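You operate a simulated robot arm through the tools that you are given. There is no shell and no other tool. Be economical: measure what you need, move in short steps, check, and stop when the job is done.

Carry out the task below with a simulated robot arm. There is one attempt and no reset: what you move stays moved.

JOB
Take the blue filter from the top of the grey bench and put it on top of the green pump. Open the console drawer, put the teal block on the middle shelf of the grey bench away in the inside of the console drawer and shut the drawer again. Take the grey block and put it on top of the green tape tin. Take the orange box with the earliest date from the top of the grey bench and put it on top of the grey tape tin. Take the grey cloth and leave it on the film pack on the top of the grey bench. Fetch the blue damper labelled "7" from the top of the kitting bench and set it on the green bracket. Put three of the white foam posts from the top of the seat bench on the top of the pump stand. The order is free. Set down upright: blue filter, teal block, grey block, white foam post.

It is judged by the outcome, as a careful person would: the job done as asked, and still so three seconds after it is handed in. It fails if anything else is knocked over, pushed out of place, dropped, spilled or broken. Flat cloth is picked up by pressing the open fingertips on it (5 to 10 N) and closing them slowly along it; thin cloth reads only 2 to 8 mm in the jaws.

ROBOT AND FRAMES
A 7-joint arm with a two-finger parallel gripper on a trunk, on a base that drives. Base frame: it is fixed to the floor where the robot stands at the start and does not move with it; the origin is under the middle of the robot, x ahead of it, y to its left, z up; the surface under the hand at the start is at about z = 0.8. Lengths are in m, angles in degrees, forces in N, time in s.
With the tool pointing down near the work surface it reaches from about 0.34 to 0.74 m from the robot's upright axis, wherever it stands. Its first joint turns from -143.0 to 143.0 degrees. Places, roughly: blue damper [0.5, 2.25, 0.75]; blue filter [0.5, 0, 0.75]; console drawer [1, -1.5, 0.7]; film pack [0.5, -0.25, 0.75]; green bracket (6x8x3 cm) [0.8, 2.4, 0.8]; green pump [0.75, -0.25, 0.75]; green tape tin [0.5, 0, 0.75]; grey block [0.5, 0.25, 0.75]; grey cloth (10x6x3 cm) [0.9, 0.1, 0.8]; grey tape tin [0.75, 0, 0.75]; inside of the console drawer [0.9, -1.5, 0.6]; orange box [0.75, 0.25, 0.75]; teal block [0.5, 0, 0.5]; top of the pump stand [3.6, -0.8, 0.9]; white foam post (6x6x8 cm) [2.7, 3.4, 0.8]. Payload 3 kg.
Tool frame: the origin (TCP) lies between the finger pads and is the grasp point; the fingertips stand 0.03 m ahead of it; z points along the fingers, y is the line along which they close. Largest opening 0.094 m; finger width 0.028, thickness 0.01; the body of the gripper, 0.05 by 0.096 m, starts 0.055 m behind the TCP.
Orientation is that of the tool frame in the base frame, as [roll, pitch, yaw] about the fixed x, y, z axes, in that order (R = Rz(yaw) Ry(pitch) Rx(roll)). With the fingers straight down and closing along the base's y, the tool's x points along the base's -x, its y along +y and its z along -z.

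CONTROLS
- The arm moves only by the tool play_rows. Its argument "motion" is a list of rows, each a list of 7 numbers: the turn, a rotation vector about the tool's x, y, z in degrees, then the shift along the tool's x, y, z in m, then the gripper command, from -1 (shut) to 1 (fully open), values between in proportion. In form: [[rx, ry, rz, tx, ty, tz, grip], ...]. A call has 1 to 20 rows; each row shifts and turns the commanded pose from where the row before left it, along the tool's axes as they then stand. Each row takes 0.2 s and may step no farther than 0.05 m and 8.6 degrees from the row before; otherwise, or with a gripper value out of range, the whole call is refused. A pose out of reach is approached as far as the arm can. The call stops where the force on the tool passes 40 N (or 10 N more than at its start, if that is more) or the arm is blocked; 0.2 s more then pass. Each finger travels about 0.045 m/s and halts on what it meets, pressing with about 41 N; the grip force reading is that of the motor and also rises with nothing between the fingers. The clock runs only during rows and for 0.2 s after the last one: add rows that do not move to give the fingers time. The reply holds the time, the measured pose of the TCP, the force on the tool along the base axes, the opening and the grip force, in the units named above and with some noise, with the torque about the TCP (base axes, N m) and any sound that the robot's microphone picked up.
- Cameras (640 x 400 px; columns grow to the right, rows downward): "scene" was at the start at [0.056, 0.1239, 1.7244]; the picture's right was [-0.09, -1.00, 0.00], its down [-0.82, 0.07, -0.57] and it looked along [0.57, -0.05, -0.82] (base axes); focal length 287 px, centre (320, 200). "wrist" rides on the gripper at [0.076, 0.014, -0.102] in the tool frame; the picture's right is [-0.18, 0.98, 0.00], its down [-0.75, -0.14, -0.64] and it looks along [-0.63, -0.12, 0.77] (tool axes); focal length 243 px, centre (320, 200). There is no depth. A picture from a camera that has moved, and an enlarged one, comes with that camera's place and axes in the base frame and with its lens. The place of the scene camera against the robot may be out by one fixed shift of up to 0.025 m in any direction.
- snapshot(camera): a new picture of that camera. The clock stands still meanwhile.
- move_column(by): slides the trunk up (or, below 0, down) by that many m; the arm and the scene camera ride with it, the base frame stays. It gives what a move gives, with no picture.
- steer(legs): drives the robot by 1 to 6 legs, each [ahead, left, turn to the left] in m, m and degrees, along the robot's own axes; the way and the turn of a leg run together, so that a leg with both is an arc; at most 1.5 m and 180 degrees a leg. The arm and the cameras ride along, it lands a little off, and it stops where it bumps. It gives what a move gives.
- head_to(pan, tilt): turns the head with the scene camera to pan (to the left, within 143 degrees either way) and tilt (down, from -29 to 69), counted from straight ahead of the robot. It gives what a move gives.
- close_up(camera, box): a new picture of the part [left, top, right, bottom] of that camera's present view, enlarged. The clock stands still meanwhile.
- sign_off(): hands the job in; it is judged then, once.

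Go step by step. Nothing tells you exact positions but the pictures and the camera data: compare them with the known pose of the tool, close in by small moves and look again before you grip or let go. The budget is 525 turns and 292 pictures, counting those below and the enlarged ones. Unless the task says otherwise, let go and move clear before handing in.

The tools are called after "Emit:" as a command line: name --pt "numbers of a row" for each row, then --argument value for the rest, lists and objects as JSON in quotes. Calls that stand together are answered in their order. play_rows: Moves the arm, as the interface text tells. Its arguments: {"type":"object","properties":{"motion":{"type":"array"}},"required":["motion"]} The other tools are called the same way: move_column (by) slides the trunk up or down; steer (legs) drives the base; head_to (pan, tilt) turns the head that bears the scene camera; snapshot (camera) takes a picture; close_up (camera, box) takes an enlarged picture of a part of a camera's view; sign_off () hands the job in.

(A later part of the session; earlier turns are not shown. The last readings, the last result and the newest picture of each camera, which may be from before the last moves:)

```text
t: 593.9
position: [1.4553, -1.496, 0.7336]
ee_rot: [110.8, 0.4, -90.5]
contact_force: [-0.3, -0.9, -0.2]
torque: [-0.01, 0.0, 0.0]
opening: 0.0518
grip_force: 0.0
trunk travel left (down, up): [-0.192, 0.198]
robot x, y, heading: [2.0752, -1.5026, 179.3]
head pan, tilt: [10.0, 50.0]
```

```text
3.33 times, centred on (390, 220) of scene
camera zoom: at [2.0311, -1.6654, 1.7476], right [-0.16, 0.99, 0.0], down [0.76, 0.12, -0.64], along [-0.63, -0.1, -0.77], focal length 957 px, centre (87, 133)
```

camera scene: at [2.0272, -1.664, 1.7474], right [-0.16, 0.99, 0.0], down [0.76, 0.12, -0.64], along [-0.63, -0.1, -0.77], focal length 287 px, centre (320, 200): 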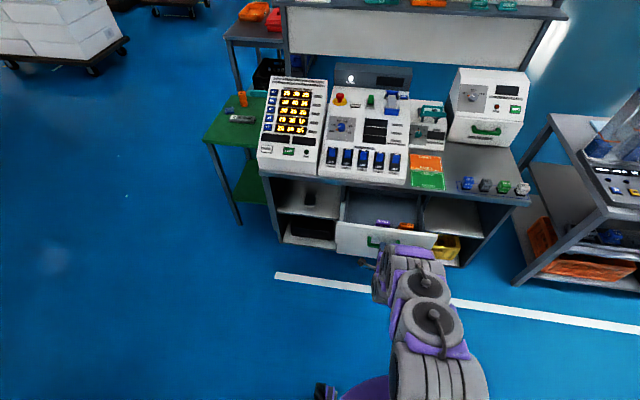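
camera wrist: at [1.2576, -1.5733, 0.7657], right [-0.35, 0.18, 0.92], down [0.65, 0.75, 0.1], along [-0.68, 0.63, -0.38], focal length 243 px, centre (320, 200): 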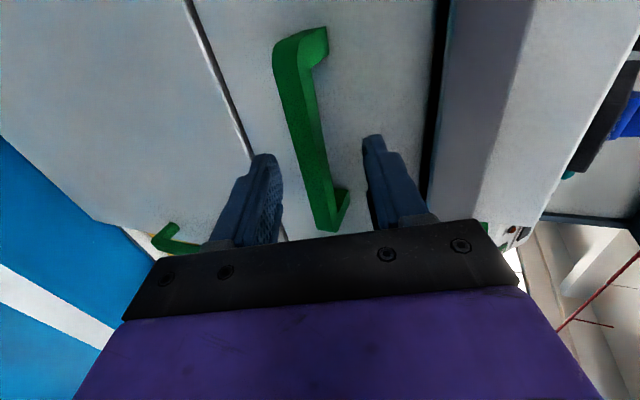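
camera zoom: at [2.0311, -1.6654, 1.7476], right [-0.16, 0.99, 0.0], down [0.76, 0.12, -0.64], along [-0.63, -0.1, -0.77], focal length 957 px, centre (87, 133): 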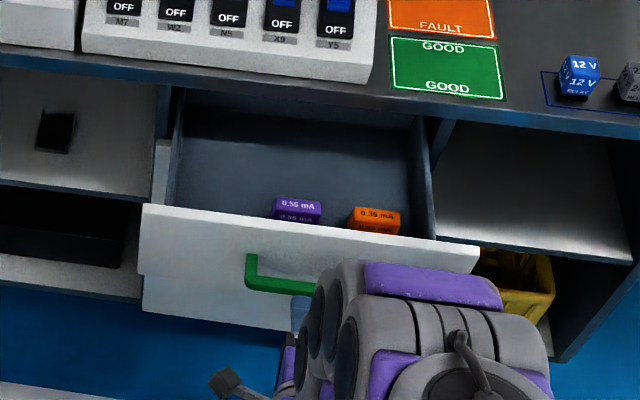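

Raising and straightening the tool for the block pick-up.

Emit:
play_rows --pt "0 0 0 0 0.04 -0.0153 0.1" --pt "0 0 0 0 0.04 -0.0153 0.1" --pt "0 0 0 0 0.04 -0.0153 0.1" --pt "0 0 0 0 0.04 -0.0153 0.1" --pt "0 0 0 0 0.04 -0.0153 0.1" --pt "0 0 0 0 0.04 -0.0153 0.1" --pt "0 0 0 0 0.04 -0.0153 0.1" --pt "7.7 0 0 0 0 0 0.1" --pt "7.7 0 0 0 0 0 0.1" --pt "7.7 0 0 0 0 0 0.1" --pt "7.7 0 0 0 0 0 0.1" --pt "7.7 0 0 0 0 0 0.1" --pt "7.7 0 0 0 0 0 0.1" --pt "7.7 0 0 0 0 0 0.1" --pt "7.7 0 0 0 0 0 0.1" --pt "7.6 0 0 0 0 0 0.1" --pt "0 0 0 0 0 0 0.1"

Emit:
play_rows --pt "0 0 -8.3 0 0 0 1" --pt "0 0 -8.3 0 0 0 1" --pt "0 0 -8.3 0 0 0 1" --pt "0 0 -8.3 0 0 0 1" --pt "0 0 -8.3 0 0 0 1" --pt "0 0 -8.3 0 0 0 1" --pt "0 0 -8.3 0 0 0 1" --pt "0 0 -8.3 0 0 0 1" --pt "0 0 -8.3 0 0 0 1" --pt "0 0 -8.3 0 0 0 1" --pt "0 0 -7.5 0 0 0 1" --pt "0 0 0 0 0 0 1"

```text
t: 597.5
position: [1.4548, -1.5012, 1.036]
ee_rot: [-179.9, 0.3, -90.6]
contact_force: [-0.3, -0.5, -0.5]
torque: [0.02, -0.03, -0.03]
opening: 0.0518
grip_force: 0.0
trunk travel left (down, up): [-0.192, 0.198]
robot x, y, heading: [2.0741, -1.5033, 179.2]
head pan, tilt: [10.0, 50.0]
```

```text
t: 600.1
position: [1.4542, -1.5002, 1.0354]
ee_rot: [-179.7, -0.1, 0.2]
contact_force: [0.9, -0.2, -0.5]
torque: [0.01, -0.03, 0.03]
opening: 0.094
grip_force: 0.0
trunk travel left (down, up): [-0.192, 0.198]
robot x, y, heading: [2.0757, -1.5016, 179.0]
head pan, tilt: [10.0, 50.0]
```

Emit:
steer --legs '[[0.1, 0, 1.0], [0, -1.5, 0], [0, -0.1, 0]]'

Emit:
head_to --pan 0 --tilt 45

Emit:
snapshot --camera "scene"

```text
t: 608.9
position: [1.3644, 0.0361, 1.0333]
ee_rot: [-177.6, -0.3, -0.3]
contact_force: [0.1, -0.4, -0.5]
torque: [0.03, 0.01, 0.04]
opening: 0.0942
grip_force: 0.0
trunk travel left (down, up): [-0.192, 0.198]
robot x, y, heading: [1.9845, 0.0652, 178.6]
head pan, tilt: [10.0, 50.0]
```

```text
t: 609.6
position: [1.3679, 0.0418, 1.0362]
ee_rot: [-178.4, 0.0, 0.1]
contact_force: [-1.1, -0.3, -0.2]
torque: [0.07, -0.01, 0.0]
opening: 0.094
grip_force: 0.0
trunk travel left (down, up): [-0.192, 0.198]
robot x, y, heading: [1.9861, 0.058, 178.7]
head pan, tilt: [0.0, 45.0]
```

```text
97 pictures are left
camera scene: at [1.9371, -0.1074, 1.7531], right [0.02, 1.0, 0.01], down [0.71, -0.01, -0.71], along [-0.7, 0.02, -0.71], focal length 287 px, centre (320, 200)
```

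scene: 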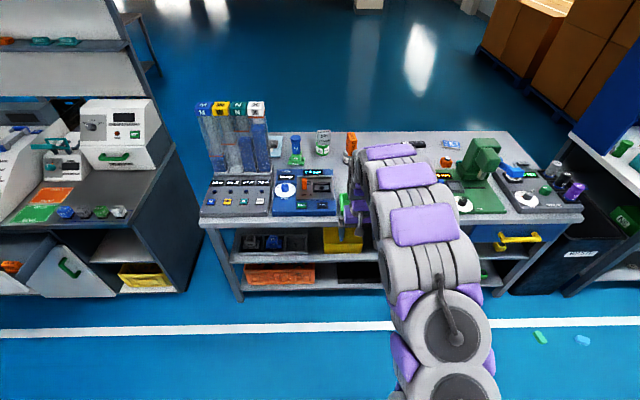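

Emit:
steer --legs '[[0.45, -0.02, 1.2]]'

Emit:
snapshot --camera "wrist"

Emit:
snapshot --camera "scene"

```text
t: 612.4
position: [0.9196, 0.067, 1.0356]
ee_rot: [-179.2, -0.1, 1.6]
contact_force: [0.2, -0.4, 0.4]
torque: [0.02, -0.01, -0.01]
opening: 0.094
grip_force: 0.0
trunk travel left (down, up): [-0.192, 0.198]
robot x, y, heading: [1.5405, 0.0859, -179.4]
head pan, tilt: [0.0, 45.0]
```

```text
96 pictures are left
camera wrist: at [0.9974, 0.0538, 1.1376], right [-0.16, -0.99, -0.02], down [-0.76, 0.11, 0.64], along [-0.63, 0.11, -0.77], focal length 243 px, centre (320, 200)
```

wrist: 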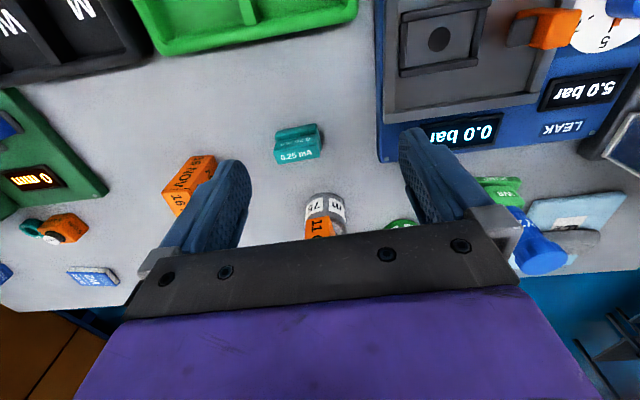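

```text
95 pictures are left
camera scene: at [1.492, -0.0858, 1.7524], right [-0.01, 1.0, 0.01], down [0.71, 0.01, -0.7], along [-0.7, 0.01, -0.71], focal length 287 px, centre (320, 200)
```

scene: 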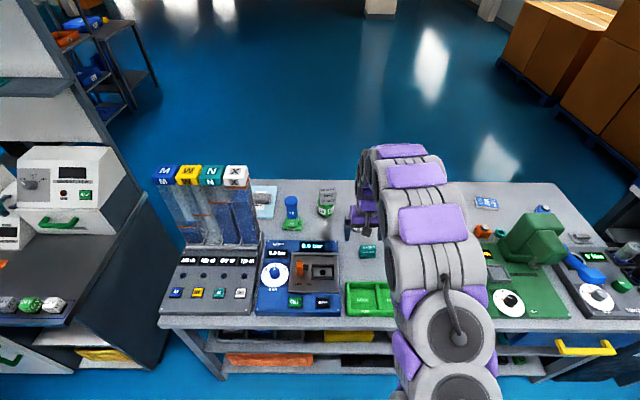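

Emit:
play_rows --pt "0 0 0 -0.036 -0.024 0 1" --pt "0 0 0 -0.036 -0.024 0.02 1" --pt "0 0 0 0 0 0.045 1" --pt "0 0 0 0 0 0.03 1" --pt "0 0 0 0 0 0 1"

Emit:
snapshot --camera "wrist"

```text
t: 613.6
position: [0.8473, 0.133, 0.9446]
ee_rot: [179.7, 0.2, 1.5]
contact_force: [0.4, 0.6, -0.1]
torque: [-0.03, 0.02, -0.02]
opening: 0.094
grip_force: 0.1
trunk travel left (down, up): [-0.192, 0.198]
robot x, y, heading: [1.5352, 0.0905, -179.7]
head pan, tilt: [0.0, 45.0]
```

```text
94 pictures are left
camera wrist: at [0.9263, 0.1211, 1.0459], right [-0.16, -0.99, 0.0], down [-0.76, 0.12, 0.64], along [-0.64, 0.1, -0.77], focal length 243 px, centre (320, 200)
```

wrist: 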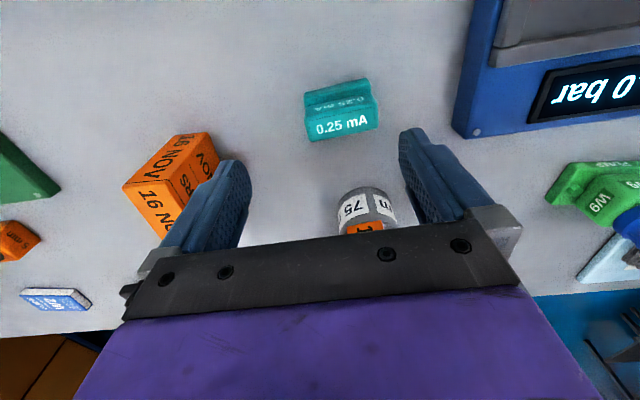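

Emit:
play_rows --pt "0 0 0 -0.004 0.0165 0.03 1" --pt "0 0 0 0 0 0.035 1" --pt "0 0 0 0 0 0.025 1" --pt "0 0 0 0 0 0 1"

Emit:
snapshot --camera "wrist"

```text
t: 614.6
position: [0.8431, 0.1037, 0.8528]
ee_rot: [-179.8, 0.2, 1.7]
contact_force: [0.0, -1.2, 1.6]
torque: [0.02, 0.03, 0.0]
opening: 0.0938
grip_force: 0.1
trunk travel left (down, up): [-0.192, 0.198]
robot x, y, heading: [1.5382, 0.0848, -179.6]
head pan, tilt: [0.0, 45.0]
```

```text
93 pictures are left
camera wrist: at [0.9215, 0.0928, 0.9548], right [-0.16, -0.99, 0.0], down [-0.76, 0.12, 0.64], along [-0.64, 0.1, -0.77], focal length 243 px, centre (320, 200)
```

wrist: 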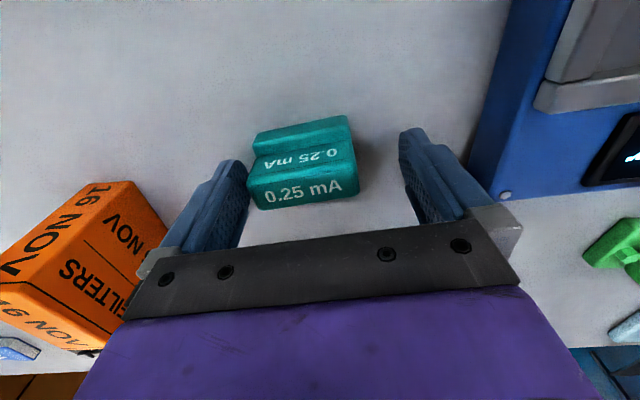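

Emit:
play_rows --pt "0 0 0 0 0 0 1" --pt "0 0 0 0 0 0 1" --pt "0 0 0 0 0 0 1"

Emit:
snapshot --camera "wrist"

```text
t: 615.4
position: [0.8438, 0.1086, 0.8528]
ee_rot: [-179.7, 0.0, 1.6]
contact_force: [0.0, -0.5, 0.6]
torque: [0.0, 0.01, 0.02]
opening: 0.0939
grip_force: 0.0
trunk travel left (down, up): [-0.192, 0.198]
robot x, y, heading: [1.5384, 0.0923, -179.6]
head pan, tilt: [0.0, 45.0]
```

```text
92 pictures are left
camera wrist: at [0.9212, 0.0961, 0.9547], right [-0.16, -0.99, 0.0], down [-0.76, 0.12, 0.64], along [-0.64, 0.1, -0.77], focal length 243 px, centre (320, 200)
```

wrist: 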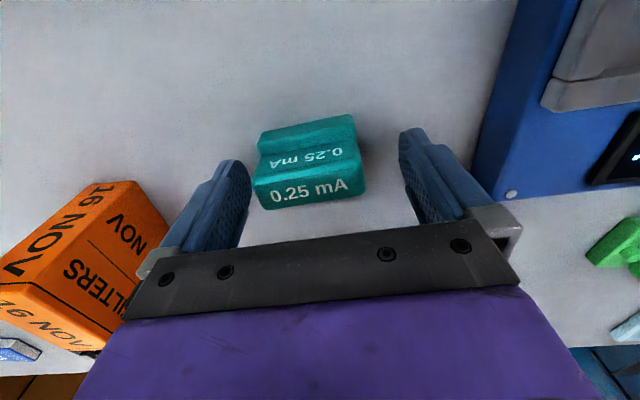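

Emit:
play_rows --pt "0 0 0 0 -0.006 0 1" --pt "0 0 0 0 0 0.008 1" --pt "0 0 0 0 0 0.007 1" --pt "0 0 0 0 0 0 0.7" --pt "0 0 0 0 0 0 0.3" --pt "0 0 0 0 0 0 0" --pt "0 0 0 0 0 0 -0.2"

Emit:
snapshot --camera "wrist"

```text
t: 617.0
position: [0.8446, 0.1163, 0.8396]
ee_rot: [-179.9, 0.1, 1.6]
contact_force: [-0.1, 0.0, 2.5]
torque: [0.1, 0.0, 0.0]
opening: 0.0654
grip_force: 40.7
trunk travel left (down, up): [-0.192, 0.198]
robot x, y, heading: [1.5399, 0.0865, -179.6]
head pan, tilt: [0.0, 45.0]
```

```text
91 pictures are left
camera wrist: at [0.9215, 0.1039, 0.9398], right [-0.16, -0.99, 0.0], down [-0.76, 0.12, 0.64], along [-0.64, 0.1, -0.77], focal length 243 px, centre (320, 200)
```

wrist: 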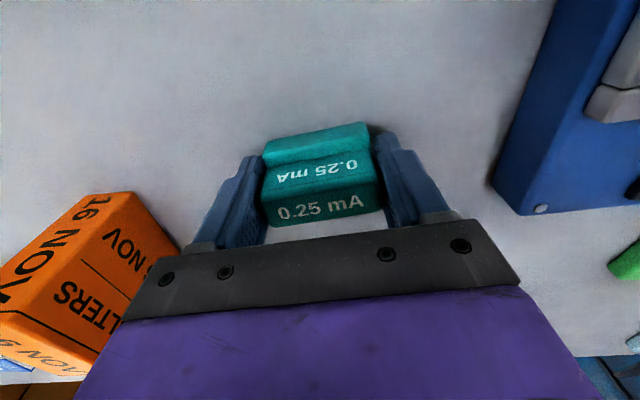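

Block gripped. Lifting, backing away and driving to the open drawer.

Emit:
play_rows --pt "0 0 0 0 0 -0.03 -0.2" --pt "0 0 0 0 0 -0.05 -0.2" --pt "0 0 0 0 0 -0.05 -0.2" --pt "0 0 0 0 0 -0.05 -0.2" --pt "0 0 0 0 0 -0.03 -0.2" --pt "0 0 0 0 0 0 -0.2"

Emit:
steer --legs '[[-0.42, 0, -0.4], [0, 1.5, 0], [0, 0.12, 0]]'

Emit:
play_rows --pt "0 0 8.3 0 0 0 -0.2" --pt "0 0 8.3 0 0 0 -0.2" --pt "0 0 8.3 0 0 0 -0.2" --pt "0 0 8.3 0 0 0 -0.2" --pt "0 0 8.3 0 0 0 -0.2" --pt "0 0 8.3 0 0 0 -0.2" --pt "0 0 8.3 0 0 0 -0.2" --pt "0 0 8.3 0 0 0 -0.2" --pt "0 0 8.3 0 0 0 -0.2" --pt "0 0 8.3 0 0 0 -0.2" --pt "0 0 7 0 0 0 -0.2" --pt "0 0 0 0 0 0 -0.2"

Emit:
head_to --pan 10 --tilt 55

Emit:
snapshot --camera "scene"

Emit:
snapshot --camera "wrist"

```text
t: 618.4
position: [0.849, 0.1159, 1.0469]
ee_rot: [-179.9, 0.1, 1.7]
contact_force: [0.0, -0.1, -0.8]
torque: [-0.01, 0.01, -0.02]
opening: 0.0654
grip_force: 40.8
trunk travel left (down, up): [-0.192, 0.198]
robot x, y, heading: [1.538, 0.0846, -179.7]
head pan, tilt: [0.0, 45.0]
```

```text
t: 629.0
position: [1.3307, -1.5423, 1.0435]
ee_rot: [178.5, 0.2, 4.5]
contact_force: [0.3, 1.8, -1.4]
torque: [-0.11, 0.01, -0.05]
opening: 0.0655
grip_force: 41.0
trunk travel left (down, up): [-0.192, 0.198]
robot x, y, heading: [2.0244, -1.565, -176.6]
head pan, tilt: [0.0, 45.0]
```

```text
t: 631.6
position: [1.3362, -1.5781, 1.0485]
ee_rot: [179.8, 0.4, -85.4]
contact_force: [0.1, 0.2, -1.3]
torque: [0.02, 0.03, -0.03]
opening: 0.0655
grip_force: 41.4
trunk travel left (down, up): [-0.192, 0.198]
robot x, y, heading: [2.0236, -1.5642, -176.6]
head pan, tilt: [0.0, 45.0]
```

```text
t: 632.4
position: [1.3347, -1.5626, 1.0483]
ee_rot: [179.8, -0.1, -85.6]
contact_force: [0.5, 1.1, -1.1]
torque: [-0.06, 0.0, -0.01]
opening: 0.0658
grip_force: 40.6
trunk travel left (down, up): [-0.192, 0.198]
robot x, y, heading: [2.0216, -1.5567, -176.3]
head pan, tilt: [10.0, 55.0]
```

```text
90 pictures are left
camera scene: at [1.9953, -1.7043, 1.7429], right [-0.23, 0.97, -0.01], down [0.8, 0.18, -0.57], along [-0.56, -0.14, -0.82], focal length 287 px, centre (320, 200)
```

scene: 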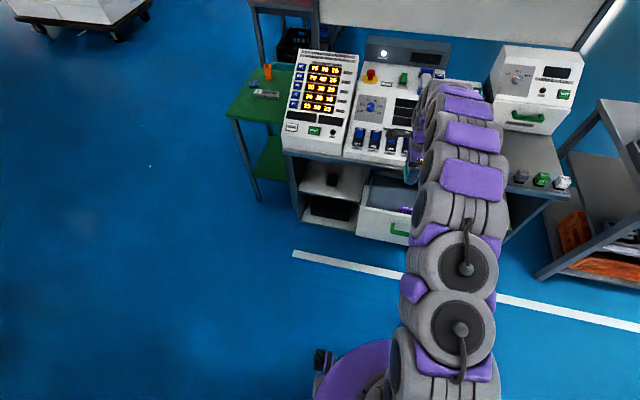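

```text
89 pictures are left
camera wrist: at [1.3278, -1.6387, 1.1508], right [-0.99, 0.11, 0.0], down [0.09, 0.76, 0.64], along [0.07, 0.64, -0.77], focal length 243 px, centre (320, 200)
```

wrist: 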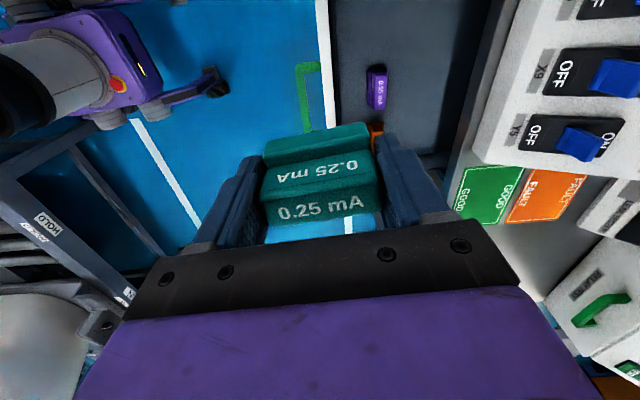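

Emit:
steer --legs '[[0.11, 0.02, 0]]'

Emit:
play_rows --pt "0 0 0 0 0 0 -0.2" --pt "0 0 0 0 0 0 -0.2" --pt "0 0 0 0 0 0 -0.2" --pt "0 0 0 0 0 0 -0.2"

Emit:
snapshot --camera "wrist"

```text
t: 633.6
position: [1.227, -1.606, 1.0492]
ee_rot: [179.8, 0.6, -85.5]
contact_force: [0.3, 0.0, -1.9]
torque: [0.05, 0.02, -0.03]
opening: 0.0655
grip_force: 41.0
trunk travel left (down, up): [-0.192, 0.198]
robot x, y, heading: [1.9171, -1.5959, -176.6]
head pan, tilt: [10.0, 55.0]
```

```text
t: 634.6
position: [1.231, -1.6021, 1.0495]
ee_rot: [179.6, 0.4, -85.5]
contact_force: [-0.9, -0.2, -0.9]
torque: [0.0, -0.01, 0.0]
opening: 0.0656
grip_force: 40.1
trunk travel left (down, up): [-0.192, 0.198]
robot x, y, heading: [1.9166, -1.5896, -176.6]
head pan, tilt: [10.0, 55.0]
```

```text
88 pictures are left
camera wrist: at [1.2234, -1.6794, 1.1517], right [-0.99, 0.11, 0.01], down [0.09, 0.76, 0.65], along [0.06, 0.64, -0.76], focal length 243 px, centre (320, 200)
```

wrist: 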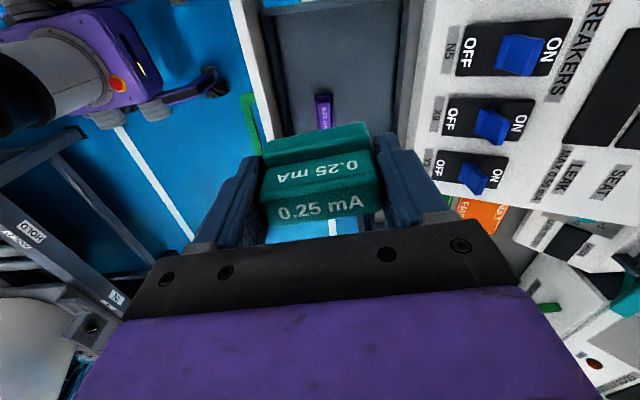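

Emit:
play_rows --pt "0 0 0 -0.002 0.022 0.03 -0.2" --pt "0 0 0 0 0 0.045 -0.2" --pt "0 0 0 0 0 0.045 -0.2" --pt "0 0 0 0 0 0.045 -0.2" --pt "0 0 0 0 0 0 -0.2" --pt "0 0 0 0 0 0 -0.2"

Emit:
snapshot --camera "wrist"

Emit:
close_up --camera "scene" --box '[320, 100, 480, 240]'

```text
t: 636.0
position: [1.2055, -1.6003, 0.8867]
ee_rot: [179.6, 0.2, -85.5]
contact_force: [-0.8, 0.6, -0.3]
torque: [0.0, 0.06, 0.0]
opening: 0.0655
grip_force: 41.4
trunk travel left (down, up): [-0.192, 0.198]
robot x, y, heading: [1.9148, -1.593, -176.5]
head pan, tilt: [10.0, 55.0]
```

```text
87 pictures are left
camera wrist: at [1.1987, -1.6778, 0.9883], right [-0.99, 0.11, 0.01], down [0.09, 0.76, 0.65], along [0.06, 0.64, -0.76], focal length 243 px, centre (320, 200)
```

wrist: 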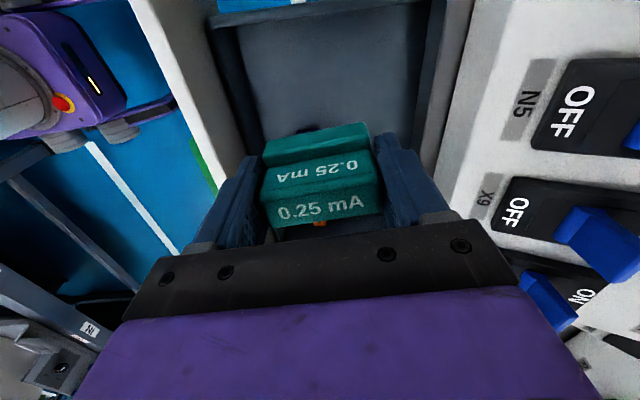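

```text
2.86 times, centred on (400, 170) of scene
camera zoom: at [1.8887, -1.7568, 1.741], right [-0.23, 0.97, 0.0], down [0.8, 0.19, -0.57], along [-0.55, -0.13, -0.82], focal length 820 px, centre (91, 286)
```

zoom: 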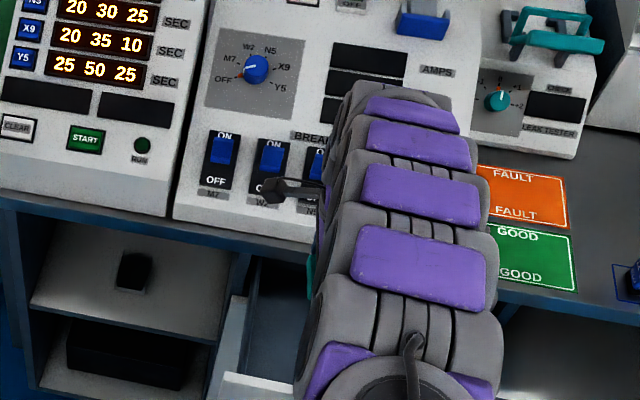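

Emit:
play_rows --pt "0 0 0 0 -0.01 0.03 -0.2" --pt "0 0 0 0 0 0.03 -0.2" --pt "0 0 0 0 0 0.03 -0.2" --pt "0 0 0 0 0 0.02 -0.2" --pt "0 0 0 0 0 0 -0.2"

Emit:
snapshot --camera "wrist"

```text
t: 637.2
position: [1.2148, -1.5999, 0.7763]
ee_rot: [179.7, 0.3, -85.5]
contact_force: [0.1, 0.4, -0.9]
torque: [0.0, -0.06, -0.01]
opening: 0.0655
grip_force: 40.8
trunk travel left (down, up): [-0.192, 0.198]
robot x, y, heading: [1.9177, -1.5906, -176.4]
head pan, tilt: [10.0, 55.0]
```

```text
85 pictures are left
camera wrist: at [1.2083, -1.6773, 0.8778], right [-0.99, 0.11, 0.01], down [0.09, 0.76, 0.65], along [0.06, 0.64, -0.76], focal length 243 px, centre (320, 200)
```

wrist: 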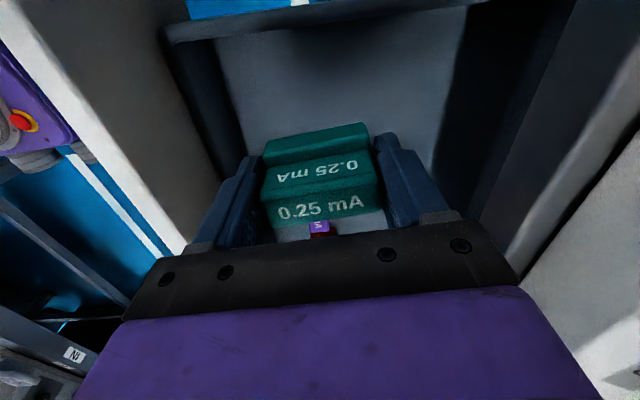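

Emit:
play_rows --pt "0 0 0 0 0 0.015 -0.2" --pt "0 0 0 0 0 0.015 -0.2" --pt "0 0 0 0 0 0.01 -0.2" --pt "0 0 0 0 0 0.008 -0.2" --pt "0 0 0 0 0 0 -0.2"

Emit:
snapshot --camera "wrist"

```text
t: 638.4
position: [1.2159, -1.5982, 0.7291]
ee_rot: [179.5, 0.3, -85.5]
contact_force: [-0.3, -0.6, -0.8]
torque: [-0.01, 0.02, 0.01]
opening: 0.0653
grip_force: 41.3
trunk travel left (down, up): [-0.192, 0.198]
robot x, y, heading: [1.9213, -1.5925, -176.6]
head pan, tilt: [10.0, 55.0]
```

```text
84 pictures are left
camera wrist: at [1.2081, -1.6759, 0.8298], right [-0.99, 0.11, 0.01], down [0.09, 0.76, 0.64], along [0.06, 0.64, -0.76], focal length 243 px, centre (320, 200)
```

wrist: 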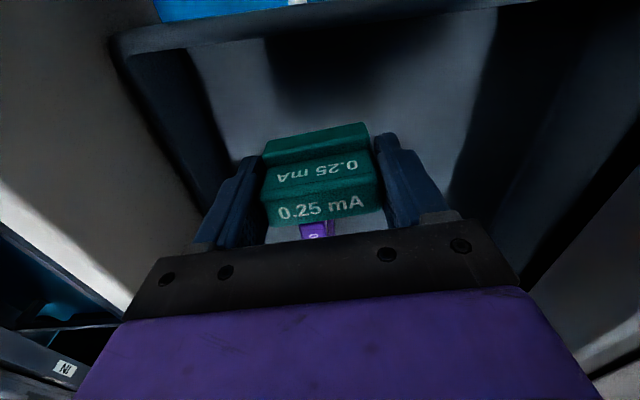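

Emit:
play_rows --pt "0 0 0 0 0 0.01 -0.2" --pt "0 0 0 0 0 0.01 -0.2" --pt "0 0 0 0 0 0.006 -0.2" --pt "0 0 0 0 0 0.005 -0.2" --pt "0 0 0 0 0 0 -0.2"

Emit:
snapshot --camera "wrist"

```text
t: 639.6
position: [1.2154, -1.5999, 0.7279]
ee_rot: [179.5, 0.3, -85.4]
contact_force: [-0.5, -0.5, -0.4]
torque: [-0.01, 0.03, -0.02]
opening: 0.0656
grip_force: 41.0
out of reach, approached as far as the arm can: row 1, 2, 3, 4
trunk travel left (down, up): [-0.192, 0.198]
robot x, y, heading: [1.9177, -1.5923, -176.6]
head pan, tilt: [10.0, 55.0]
```

```text
83 pictures are left
camera wrist: at [1.2082, -1.6762, 0.8297], right [-0.99, 0.11, 0.01], down [0.09, 0.76, 0.65], along [0.06, 0.64, -0.76], focal length 243 px, centre (320, 200)
```

wrist: 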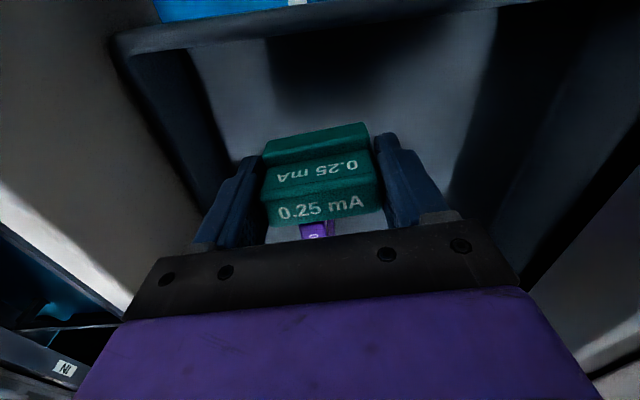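

The arm is at its limit, so I'll lower with the trunk.

Emit:
move_column --by -0.02

```text
t: 640.2
position: [1.2142, -1.5988, 0.7081]
ee_rot: [179.6, 0.3, -85.6]
contact_force: [-0.2, 0.2, -0.8]
torque: [0.05, 0.01, 0.0]
opening: 0.0653
grip_force: 41.1
trunk travel left (down, up): [-0.172, 0.218]
robot x, y, heading: [1.9164, -1.593, -176.6]
head pan, tilt: [10.0, 55.0]
```

Emit:
move_column --by -0.012

Emit:
snapshot --camera "wrist"

```text
t: 640.8
position: [1.2152, -1.5984, 0.6964]
ee_rot: [179.5, 0.3, -85.5]
contact_force: [-0.3, 0.4, -1.7]
torque: [-0.03, 0.01, -0.01]
opening: 0.0657
grip_force: 40.9
trunk travel left (down, up): [-0.16, 0.23]
robot x, y, heading: [1.9198, -1.5906, -176.6]
head pan, tilt: [10.0, 55.0]
```

```text
82 pictures are left
camera wrist: at [1.2082, -1.6762, 0.798], right [-0.99, 0.11, 0.01], down [0.09, 0.76, 0.65], along [0.06, 0.64, -0.76], focal length 243 px, centre (320, 200)
```

wrist: 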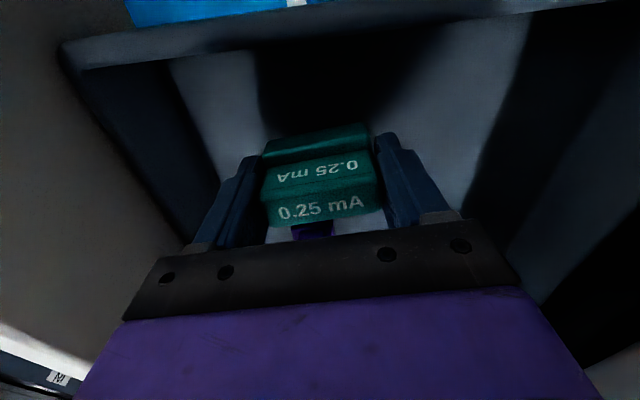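

Emit:
move_column --by -0.012

```text
t: 641.4
position: [1.214, -1.5983, 0.6841]
ee_rot: [179.4, 0.4, -85.5]
contact_force: [0.3, 0.7, -0.7]
torque: [-0.02, -0.02, -0.03]
opening: 0.0657
grip_force: 41.2
trunk travel left (down, up): [-0.148, 0.242]
robot x, y, heading: [1.9176, -1.5901, -176.4]
head pan, tilt: [10.0, 55.0]
```

Emit:
move_column --by -0.008

Emit:
snapshot --camera "wrist"

```text
t: 642.0
position: [1.2149, -1.5998, 0.6762]
ee_rot: [179.4, 0.3, -85.5]
contact_force: [0.3, -0.2, -1.7]
torque: [0.01, 0.0, 0.0]
opening: 0.0653
grip_force: 41.3
trunk travel left (down, up): [-0.14, 0.25]
robot x, y, heading: [1.9139, -1.591, -176.7]
head pan, tilt: [10.0, 55.0]
```

```text
81 pictures are left
camera wrist: at [1.2082, -1.6762, 0.7779], right [-0.99, 0.11, 0.01], down [0.09, 0.76, 0.65], along [0.06, 0.64, -0.76], focal length 243 px, centre (320, 200)
```

wrist: 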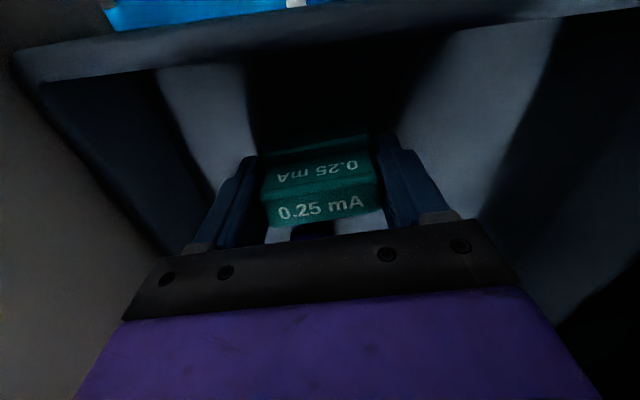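

Emit:
move_column --by -0.015

```text
t: 642.6
position: [1.2116, -1.599, 0.6641]
ee_rot: [178.9, 0.4, -85.6]
contact_force: [-1.8, 0.3, 17.0]
torque: [0.12, -0.54, 0.02]
opening: 0.0657
grip_force: 40.7
trunk travel left (down, up): [-0.125, 0.265]
robot x, y, heading: [1.9189, -1.5898, -176.7]
head pan, tilt: [10.0, 55.0]
stopped: the force on the tool passed its limit at 47 N (the readings are from after the stop); the commanded pose is now the measured one
```

Emit:
snapshot --camera "wrist"

Emit:
close_up --camera "scene" --box '[320, 100, 480, 240]'

```text
80 pictures are left
camera wrist: at [1.206, -1.676, 0.7664], right [-0.99, 0.11, 0.02], down [0.09, 0.76, 0.64], along [0.05, 0.64, -0.76], focal length 243 px, centre (320, 200)
```

wrist: 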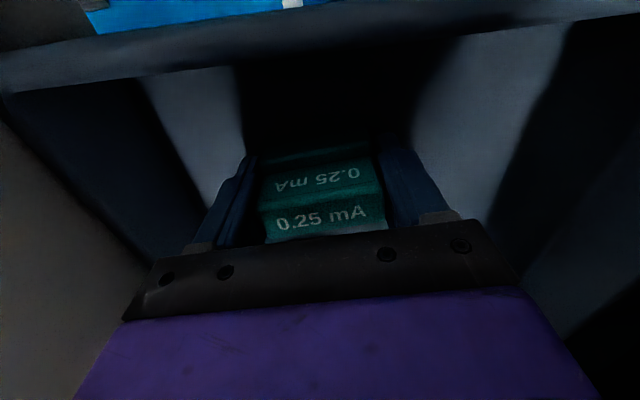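

```text
2.86 times, centred on (400, 170) of scene
camera zoom: at [1.8923, -1.7565, 1.6738], right [-0.23, 0.97, 0.0], down [0.8, 0.19, -0.57], along [-0.56, -0.13, -0.82], focal length 820 px, centre (91, 286)
```

zoom: 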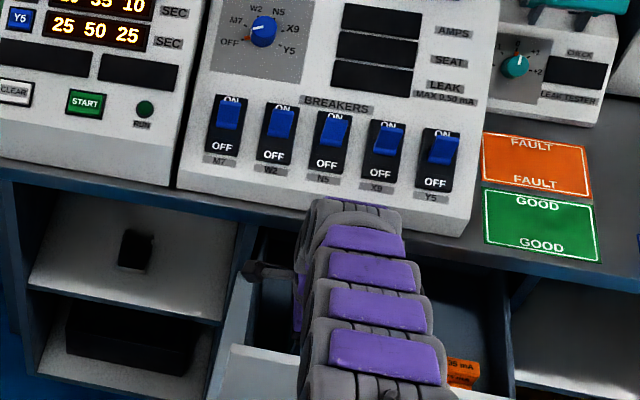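

The block is resting on the drawer floor. Releasing and rising.

Emit:
play_rows --pt "0 0 0 0 0 0 0.1" --pt "0 0 0 0 0 0 0.5" --pt "0 0 0 0 0 0 0.7" --pt "0 0 0 0 0 0 0.7"

Emit:
snapshot --camera "wrist"

```text
t: 643.6
position: [1.2139, -1.5989, 0.6646]
ee_rot: [179.0, 0.4, -85.5]
contact_force: [-0.3, -2.4, 29.7]
torque: [-0.34, -1.32, -0.08]
opening: 0.0795
grip_force: 0.1
trunk travel left (down, up): [-0.125, 0.265]
robot x, y, heading: [1.9177, -1.5946, -176.6]
head pan, tilt: [10.0, 55.0]
```

```text
78 pictures are left
camera wrist: at [1.2078, -1.6766, 0.7664], right [-0.99, 0.11, 0.02], down [0.09, 0.76, 0.65], along [0.06, 0.64, -0.76], focal length 243 px, centre (320, 200)
```

wrist: 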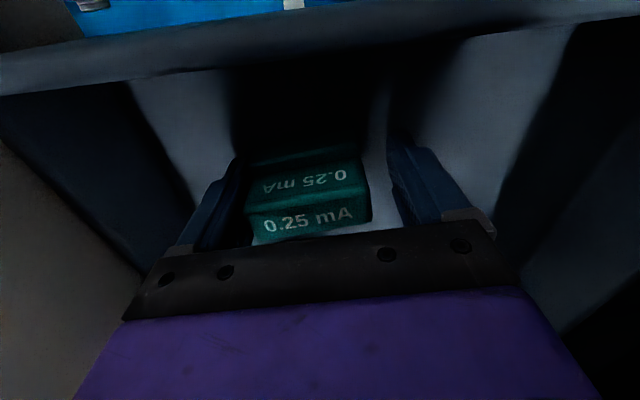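

Emit:
move_column --by 0.02

Emit:
snapshot --camera "wrist"

```text
t: 644.3
position: [1.2132, -1.5979, 0.6818]
ee_rot: [179.3, 0.4, -85.5]
contact_force: [0.4, 0.8, 0.1]
torque: [-0.03, 0.02, 0.03]
opening: 0.08
grip_force: 0.2
trunk travel left (down, up): [-0.145, 0.245]
robot x, y, heading: [1.9199, -1.5918, -176.8]
head pan, tilt: [10.0, 55.0]
```

```text
77 pictures are left
camera wrist: at [1.2069, -1.6757, 0.7839], right [-0.99, 0.11, 0.01], down [0.09, 0.76, 0.65], along [0.06, 0.64, -0.76], focal length 243 px, centre (320, 200)
```

wrist: 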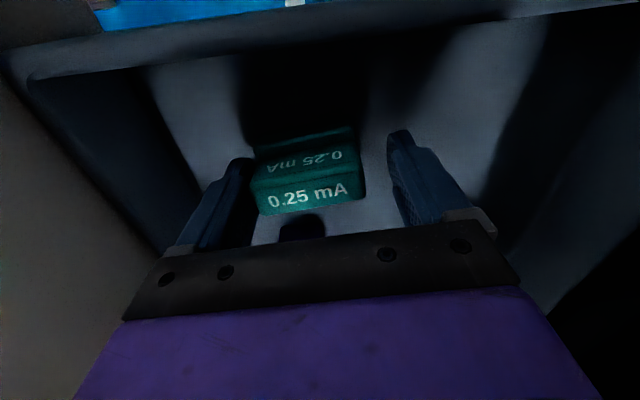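

Block is standing in the drawer. Rising out.

Emit:
play_rows --pt "0 0 0 0 0 -0.02 0.7" --pt "0 0 0 0 0 -0.04 0.7" --pt "0 0 0 0 0 -0.05 0.7" --pt "0 0 0 0 0 -0.05 0.7" --pt "0 0 0 0 0 -0.05 0.7" --pt "0 0 0 0 0 -0.05 0.7" --pt "0 0 0 0 0 -0.05 0.7" --pt "0 0 0 0 -0.045 0 0.7" --pt "0 0 0 0 -0.045 0 0.7" --pt "0 0 0 0 -0.045 0 0.7" --pt "0 0 0 0 -0.045 0 0.7" --pt "0 0 0 0 0 0 0.7"

Emit:
snapshot --camera "wrist"

Emit:
close_up --camera "scene" --box '[320, 100, 480, 240]'

```text
t: 646.9
position: [1.3949, -1.5858, 0.9927]
ee_rot: [179.3, 0.4, -85.5]
contact_force: [0.3, -0.5, 0.4]
torque: [0.01, 0.01, -0.03]
opening: 0.0801
grip_force: 0.0
trunk travel left (down, up): [-0.145, 0.245]
robot x, y, heading: [1.9147, -1.5876, -176.4]
head pan, tilt: [10.0, 55.0]
```

```text
76 pictures are left
camera wrist: at [1.3883, -1.663, 1.0929], right [-0.99, 0.11, 0.01], down [0.09, 0.76, 0.65], along [0.06, 0.64, -0.76], focal length 243 px, centre (320, 200)
```

wrist: 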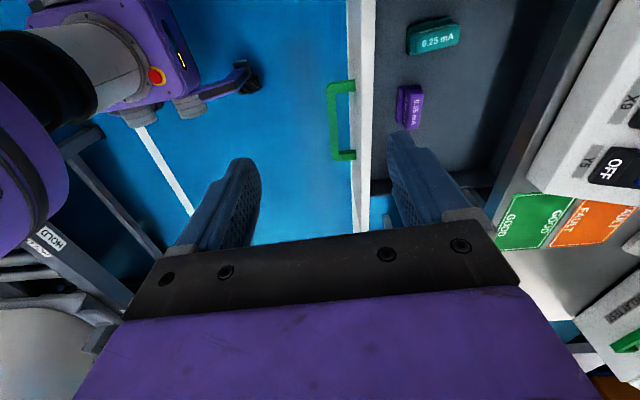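

```text
2.86 times, centred on (400, 170) of scene
camera zoom: at [1.8904, -1.7566, 1.6936], right [-0.23, 0.97, 0.0], down [0.8, 0.19, -0.57], along [-0.56, -0.13, -0.82], focal length 820 px, centre (91, 286)
```

zoom: 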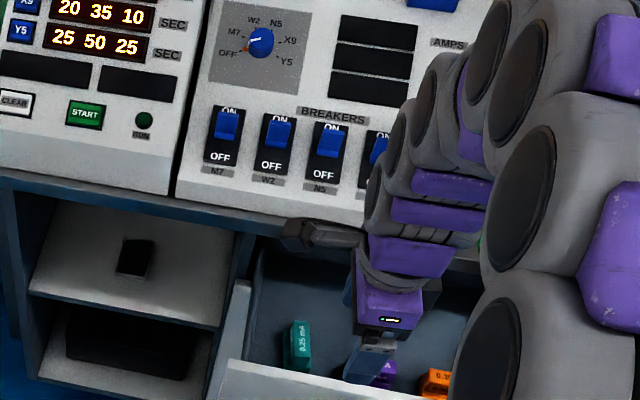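

Teal block stands in the drawer. Now to shut it: repositioning as when I released the handle.

Emit:
steer --legs '[[-0.16, -0.085, -3.6]]'

Emit:
move_column --by 0.047

Emit:
play_rows --pt "0 0 0 0 0 0 0.1" --pt "0 0 0 0 0 0 0.1" --pt "0 0 0 0 0 0 0.1"

```text
t: 648.4
position: [1.5504, -1.4663, 0.9932]
ee_rot: [179.2, 0.3, -88.9]
contact_force: [-0.7, -0.3, 0.5]
torque: [-0.05, 0.01, -0.02]
opening: 0.0799
grip_force: 0.0
trunk travel left (down, up): [-0.145, 0.245]
robot x, y, heading: [2.0748, -1.5025, -180.0]
head pan, tilt: [10.0, 55.0]
```

```text
t: 649.3
position: [1.5503, -1.4623, 1.0407]
ee_rot: [179.2, 0.3, -88.9]
contact_force: [0.2, 0.5, 0.0]
torque: [0.02, 0.0, -0.01]
opening: 0.0796
grip_force: 0.1
trunk travel left (down, up): [-0.192, 0.198]
robot x, y, heading: [2.0665, -1.5023, -180.1]
head pan, tilt: [10.0, 55.0]
```

```text
t: 650.1
position: [1.5518, -1.4622, 1.0397]
ee_rot: [179.2, 0.3, -88.9]
contact_force: [0.4, -0.1, -0.2]
torque: [-0.02, -0.01, 0.01]
opening: 0.0518
grip_force: 0.1
trunk travel left (down, up): [-0.192, 0.198]
robot x, y, heading: [2.068, -1.5022, -179.9]
head pan, tilt: [10.0, 55.0]
```

Emit:
play_rows --pt "0 0 1 0.012 0.0326 0 0.1" --pt "0 0 0 0.012 0.0326 0 0.1" --pt "0 0 0 0.012 0.0326 0 0.1" --pt "-7.65 0 0 0 0 0 0.1" --pt "-7.65 0 0 0 0 0 0.1" --pt "-7.65 0 0 0 0 0 0.1" --pt "-7.65 0 0 0 0 0 0.1" --pt "-7.65 0 0 0 0 0 0.1" --pt "-7.65 0 0 0 0 0 0.1" --pt "-7.65 0 0 0 0 0 0.1" --pt "-7.65 0 0 0 0 0 0.1" --pt "-7.65 0 0 0 0 0 0.1" --pt "0 0 0 0 0 0 0.1"

Emit:
play_rows --pt "0 0 0 0 -0.04 0.0153 0.1" --pt "0 0 0 0 -0.04 0.0153 0.1" --pt "0 0 0 0 -0.04 0.0153 0.1" --pt "0 0 0 0 -0.04 0.0153 0.1" --pt "0 0 0 0 -0.04 0.0153 0.1" --pt "0 0 0 0 -0.04 0.0153 0.1" --pt "0 0 0 0 -0.04 0.0153 0.1" --pt "0 0 0 0 0 0 0.1"

Emit:
snapshot --camera "wrist"

```text
t: 652.9
position: [1.4521, -1.4987, 1.0415]
ee_rot: [110.2, 0.3, -89.9]
contact_force: [0.6, 0.4, 0.8]
torque: [0.01, 0.0, -0.01]
opening: 0.0517
grip_force: 0.1
trunk travel left (down, up): [-0.192, 0.198]
robot x, y, heading: [2.0689, -1.5004, -179.9]
head pan, tilt: [10.0, 55.0]
```

```text
t: 654.7
position: [1.4529, -1.4984, 0.7419]
ee_rot: [110.2, 0.3, -89.8]
contact_force: [-1.2, -0.1, -0.1]
torque: [0.01, 0.01, 0.02]
opening: 0.0513
grip_force: 0.0
trunk travel left (down, up): [-0.192, 0.198]
robot x, y, heading: [2.0715, -1.5038, -180.0]
head pan, tilt: [10.0, 55.0]
```

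```text
74 pictures are left
camera wrist: at [1.5452, -1.5745, 0.7893], right [-0.34, 0.18, 0.92], down [0.65, 0.75, 0.09], along [-0.68, 0.63, -0.37], focal length 243 px, centre (320, 200)
```

wrist: 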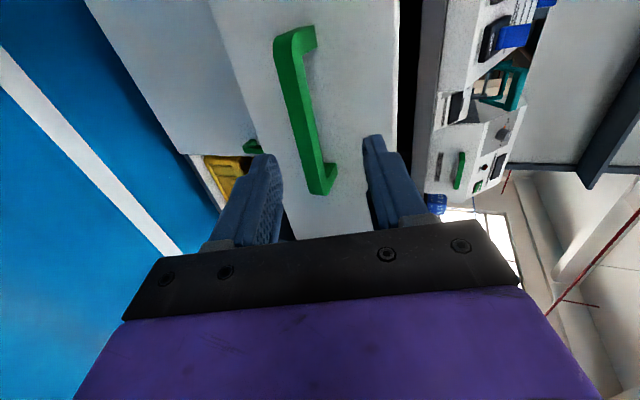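

Emit:
play_rows --pt "0 0 0 0 -0.006 0.02 0.1" --pt "0 0 0 0 -0.006 0.02 0.1" --pt "0 0 0 0 0 0.018 0.1" --pt "0 0 0 0 0 0.008 0.1" --pt "0 0 0 0 0 0 0.1"

Emit:
snapshot --camera "wrist"

```text
t: 655.9
position: [1.393, -1.4982, 0.7057]
ee_rot: [110.3, 0.3, -90.0]
contact_force: [0.8, -0.2, -0.2]
torque: [0.0, 0.01, 0.04]
opening: 0.0516
grip_force: 0.0
trunk travel left (down, up): [-0.192, 0.198]
robot x, y, heading: [2.0721, -1.5007, -180.0]
head pan, tilt: [10.0, 55.0]
```

```text
73 pictures are left
camera wrist: at [1.4845, -1.5736, 0.7541], right [-0.34, 0.18, 0.92], down [0.65, 0.75, 0.09], along [-0.68, 0.63, -0.37], focal length 243 px, centre (320, 200)
```

wrist: 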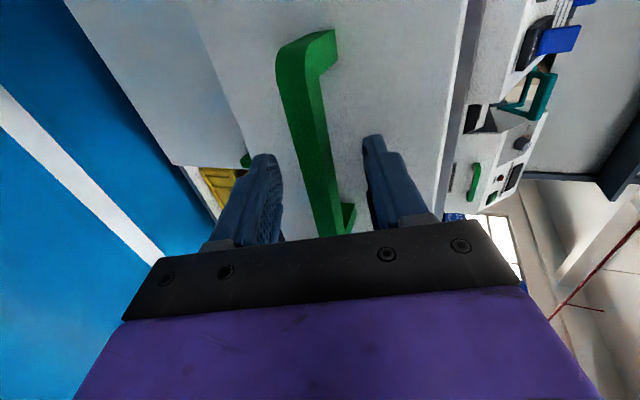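

Bar is between the fingers. Closing on it, then pushing with the base.

Emit:
play_rows --pt "0 0 0 0 0 0.004 0.1" --pt "0 0 0 0 0 0 -0.3" --pt "0 0 0 0 0 0 -0.65" --pt "0 0 0 0 0 0 -0.8" --pt "0 0 0 0 0 0 -0.9"

Emit:
steer --legs '[[0.12, 0, 0]]'

```text
t: 657.1
position: [1.3885, -1.4972, 0.7035]
ee_rot: [110.4, 0.3, -89.9]
contact_force: [2.4, 0.1, -2.6]
torque: [-0.1, -0.09, -0.12]
opening: 0.0136
grip_force: 42.2
trunk travel left (down, up): [-0.192, 0.198]
robot x, y, heading: [2.066, -1.5014, -179.8]
head pan, tilt: [10.0, 55.0]
```

```text
t: 658.3
position: [1.2722, -1.4976, 0.7041]
ee_rot: [110.3, 0.4, -89.9]
contact_force: [-1.1, -6.4, -6.9]
torque: [-0.25, -0.08, 0.18]
opening: 0.0136
grip_force: 44.6
trunk travel left (down, up): [-0.192, 0.198]
robot x, y, heading: [1.9543, -1.5039, 179.9]
head pan, tilt: [10.0, 55.0]
```

Emit:
steer --legs '[[0.11, 0, 0]]'

```text
t: 659.5
position: [1.1603, -1.499, 0.7043]
ee_rot: [110.4, 0.3, -89.9]
contact_force: [-3.8, 1.6, -26.6]
torque: [-0.03, -0.31, -0.13]
opening: 0.0137
grip_force: 45.1
trunk travel left (down, up): [-0.192, 0.198]
robot x, y, heading: [1.838, -1.5013, -180.1]
head pan, tilt: [10.0, 55.0]
```

Emit:
steer --legs '[[0.02, 0, 0]]'

Emit:
snapshot --camera "wrist"

```text
t: 660.8
position: [1.1554, -1.4964, 0.7043]
ee_rot: [110.9, 0.2, -89.9]
contact_force: [-3.7, -1.0, -29.3]
torque: [-0.22, -0.44, 0.18]
opening: 0.0136
grip_force: 44.8
trunk travel left (down, up): [-0.192, 0.198]
robot x, y, heading: [1.8227, -1.5007, -179.9]
head pan, tilt: [10.0, 55.0]
stopped in leg 1: the force on the tool passed its limit at 41 N (the readings are from after the stop); the commanded pose is now the measured one
```

```text
72 pictures are left
camera wrist: at [1.247, -1.5741, 0.7543], right [-0.35, 0.18, 0.92], down [0.65, 0.75, 0.1], along [-0.68, 0.63, -0.38], focal length 243 px, centre (320, 200)
```

wrist: 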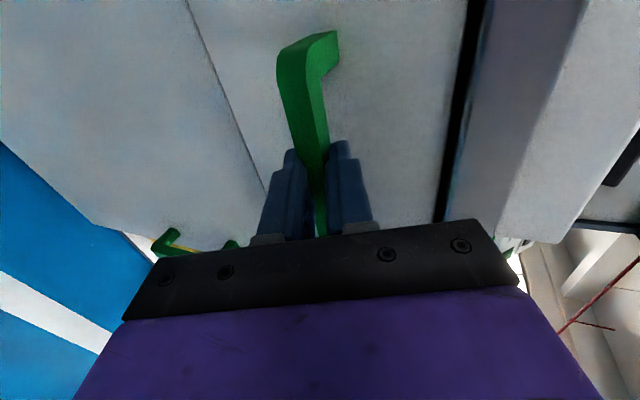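

Reached the stop. Releasing and checking whether it's flush.

Emit:
play_rows --pt "0 0 0 0 0 0 -0.4" --pt "0 0 0 0 0 0 0.1" --pt "0 0 0 0 0 0 0.1" --pt "0 0 0 0 0 -0.03 0.1" --pt "0 0 0 0 0 -0.04 0.1" --pt "0 0 0 0 0 -0.04 0.1" --pt "0 0 0 0 0 0 0.1"

Emit:
snapshot --camera "wrist"

Emit:
close_up --camera "scene" --box '[300, 130, 480, 270]'

```text
t: 662.4
position: [1.2577, -1.4987, 0.7495]
ee_rot: [110.4, 0.3, -89.9]
contact_force: [-0.1, 0.4, 0.5]
torque: [0.02, -0.01, -0.01]
opening: 0.0516
grip_force: 0.1
trunk travel left (down, up): [-0.192, 0.198]
robot x, y, heading: [1.8227, -1.4997, -180.0]
head pan, tilt: [10.0, 55.0]
```

```text
71 pictures are left
camera wrist: at [1.3493, -1.5746, 0.7972], right [-0.34, 0.18, 0.92], down [0.65, 0.75, 0.1], along [-0.68, 0.63, -0.37], focal length 243 px, centre (320, 200)
```

wrist: 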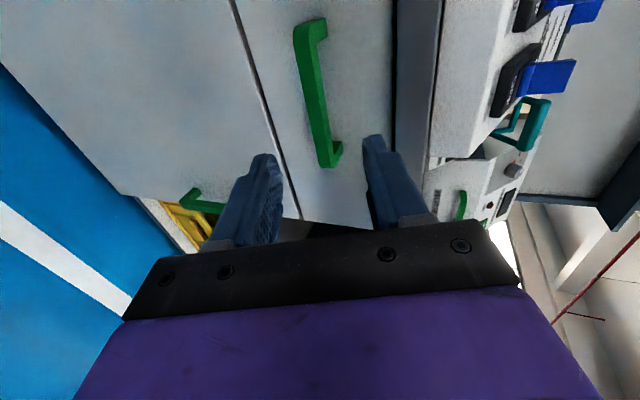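

```text
2.86 times, centred on (390, 200) of scene
camera zoom: at [1.7844, -1.6641, 1.7406], right [-0.17, 0.98, 0.0], down [0.81, 0.14, -0.57], along [-0.56, -0.1, -0.82], focal length 820 px, centre (120, 200)
```

zoom: 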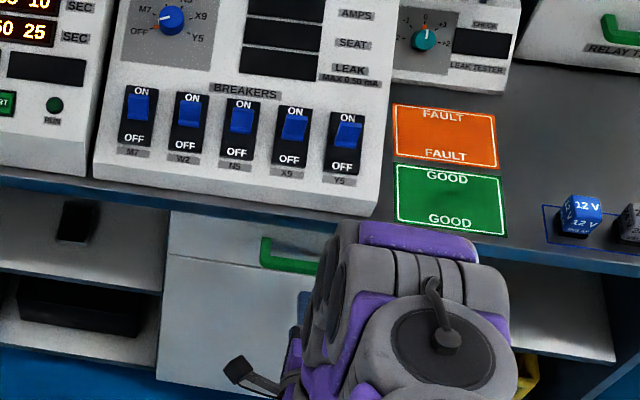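

Emit:
close_up --camera "wrist" --box '[220, 0, 420, 240]'

```text
1.67 times, centred on (320, 120) of wrist
camera zoom: at [1.3493, -1.5746, 0.7972], right [-0.34, 0.18, 0.92], down [0.65, 0.75, 0.1], along [-0.68, 0.63, -0.37], focal length 404 px, centre (320, 333)
```

zoom: 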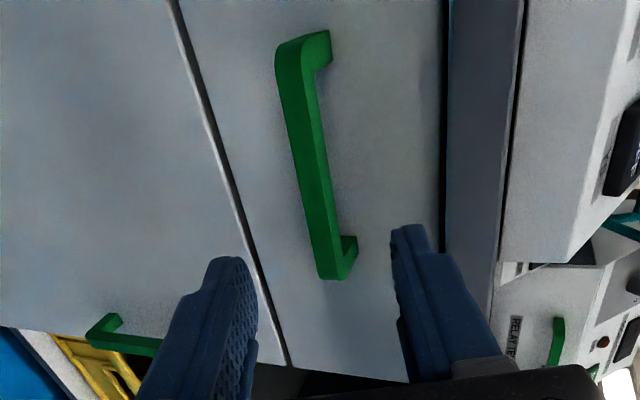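

Nearly flush, maybe a few mm out. I'll push the panel once more with the open fingertips straddling the bar.

Emit:
play_rows --pt "0 0 0 0 0 0.04 0.1" --pt "0 0 0 0 0 0.04 0.1" --pt "0 0 0 0 0 0.03 0.1" --pt "0 0 0 0 0 0.006 0.1" --pt "0 0 0 0 0 0.006 0.1" --pt "0 0 0 0 0 0.006 0.1" --pt "0 0 0 0 0 0.006 0.1" --pt "0 0 0 0 0 0 0.1"

```text
t: 664.0
position: [1.1389, -1.498, 0.7023]
ee_rot: [110.7, 0.3, -89.9]
contact_force: [25.9, 0.6, 11.8]
torque: [0.02, 1.1, -0.01]
opening: 0.0528
grip_force: 1.2
out of reach, approached as far as the arm can: row 7
trunk travel left (down, up): [-0.192, 0.198]
robot x, y, heading: [1.8233, -1.5009, -179.9]
head pan, tilt: [10.0, 55.0]
stopped in row 8: the force on the tool passed its limit at 44 N (the readings are from after the stop); the commanded pose is now the measured one
```

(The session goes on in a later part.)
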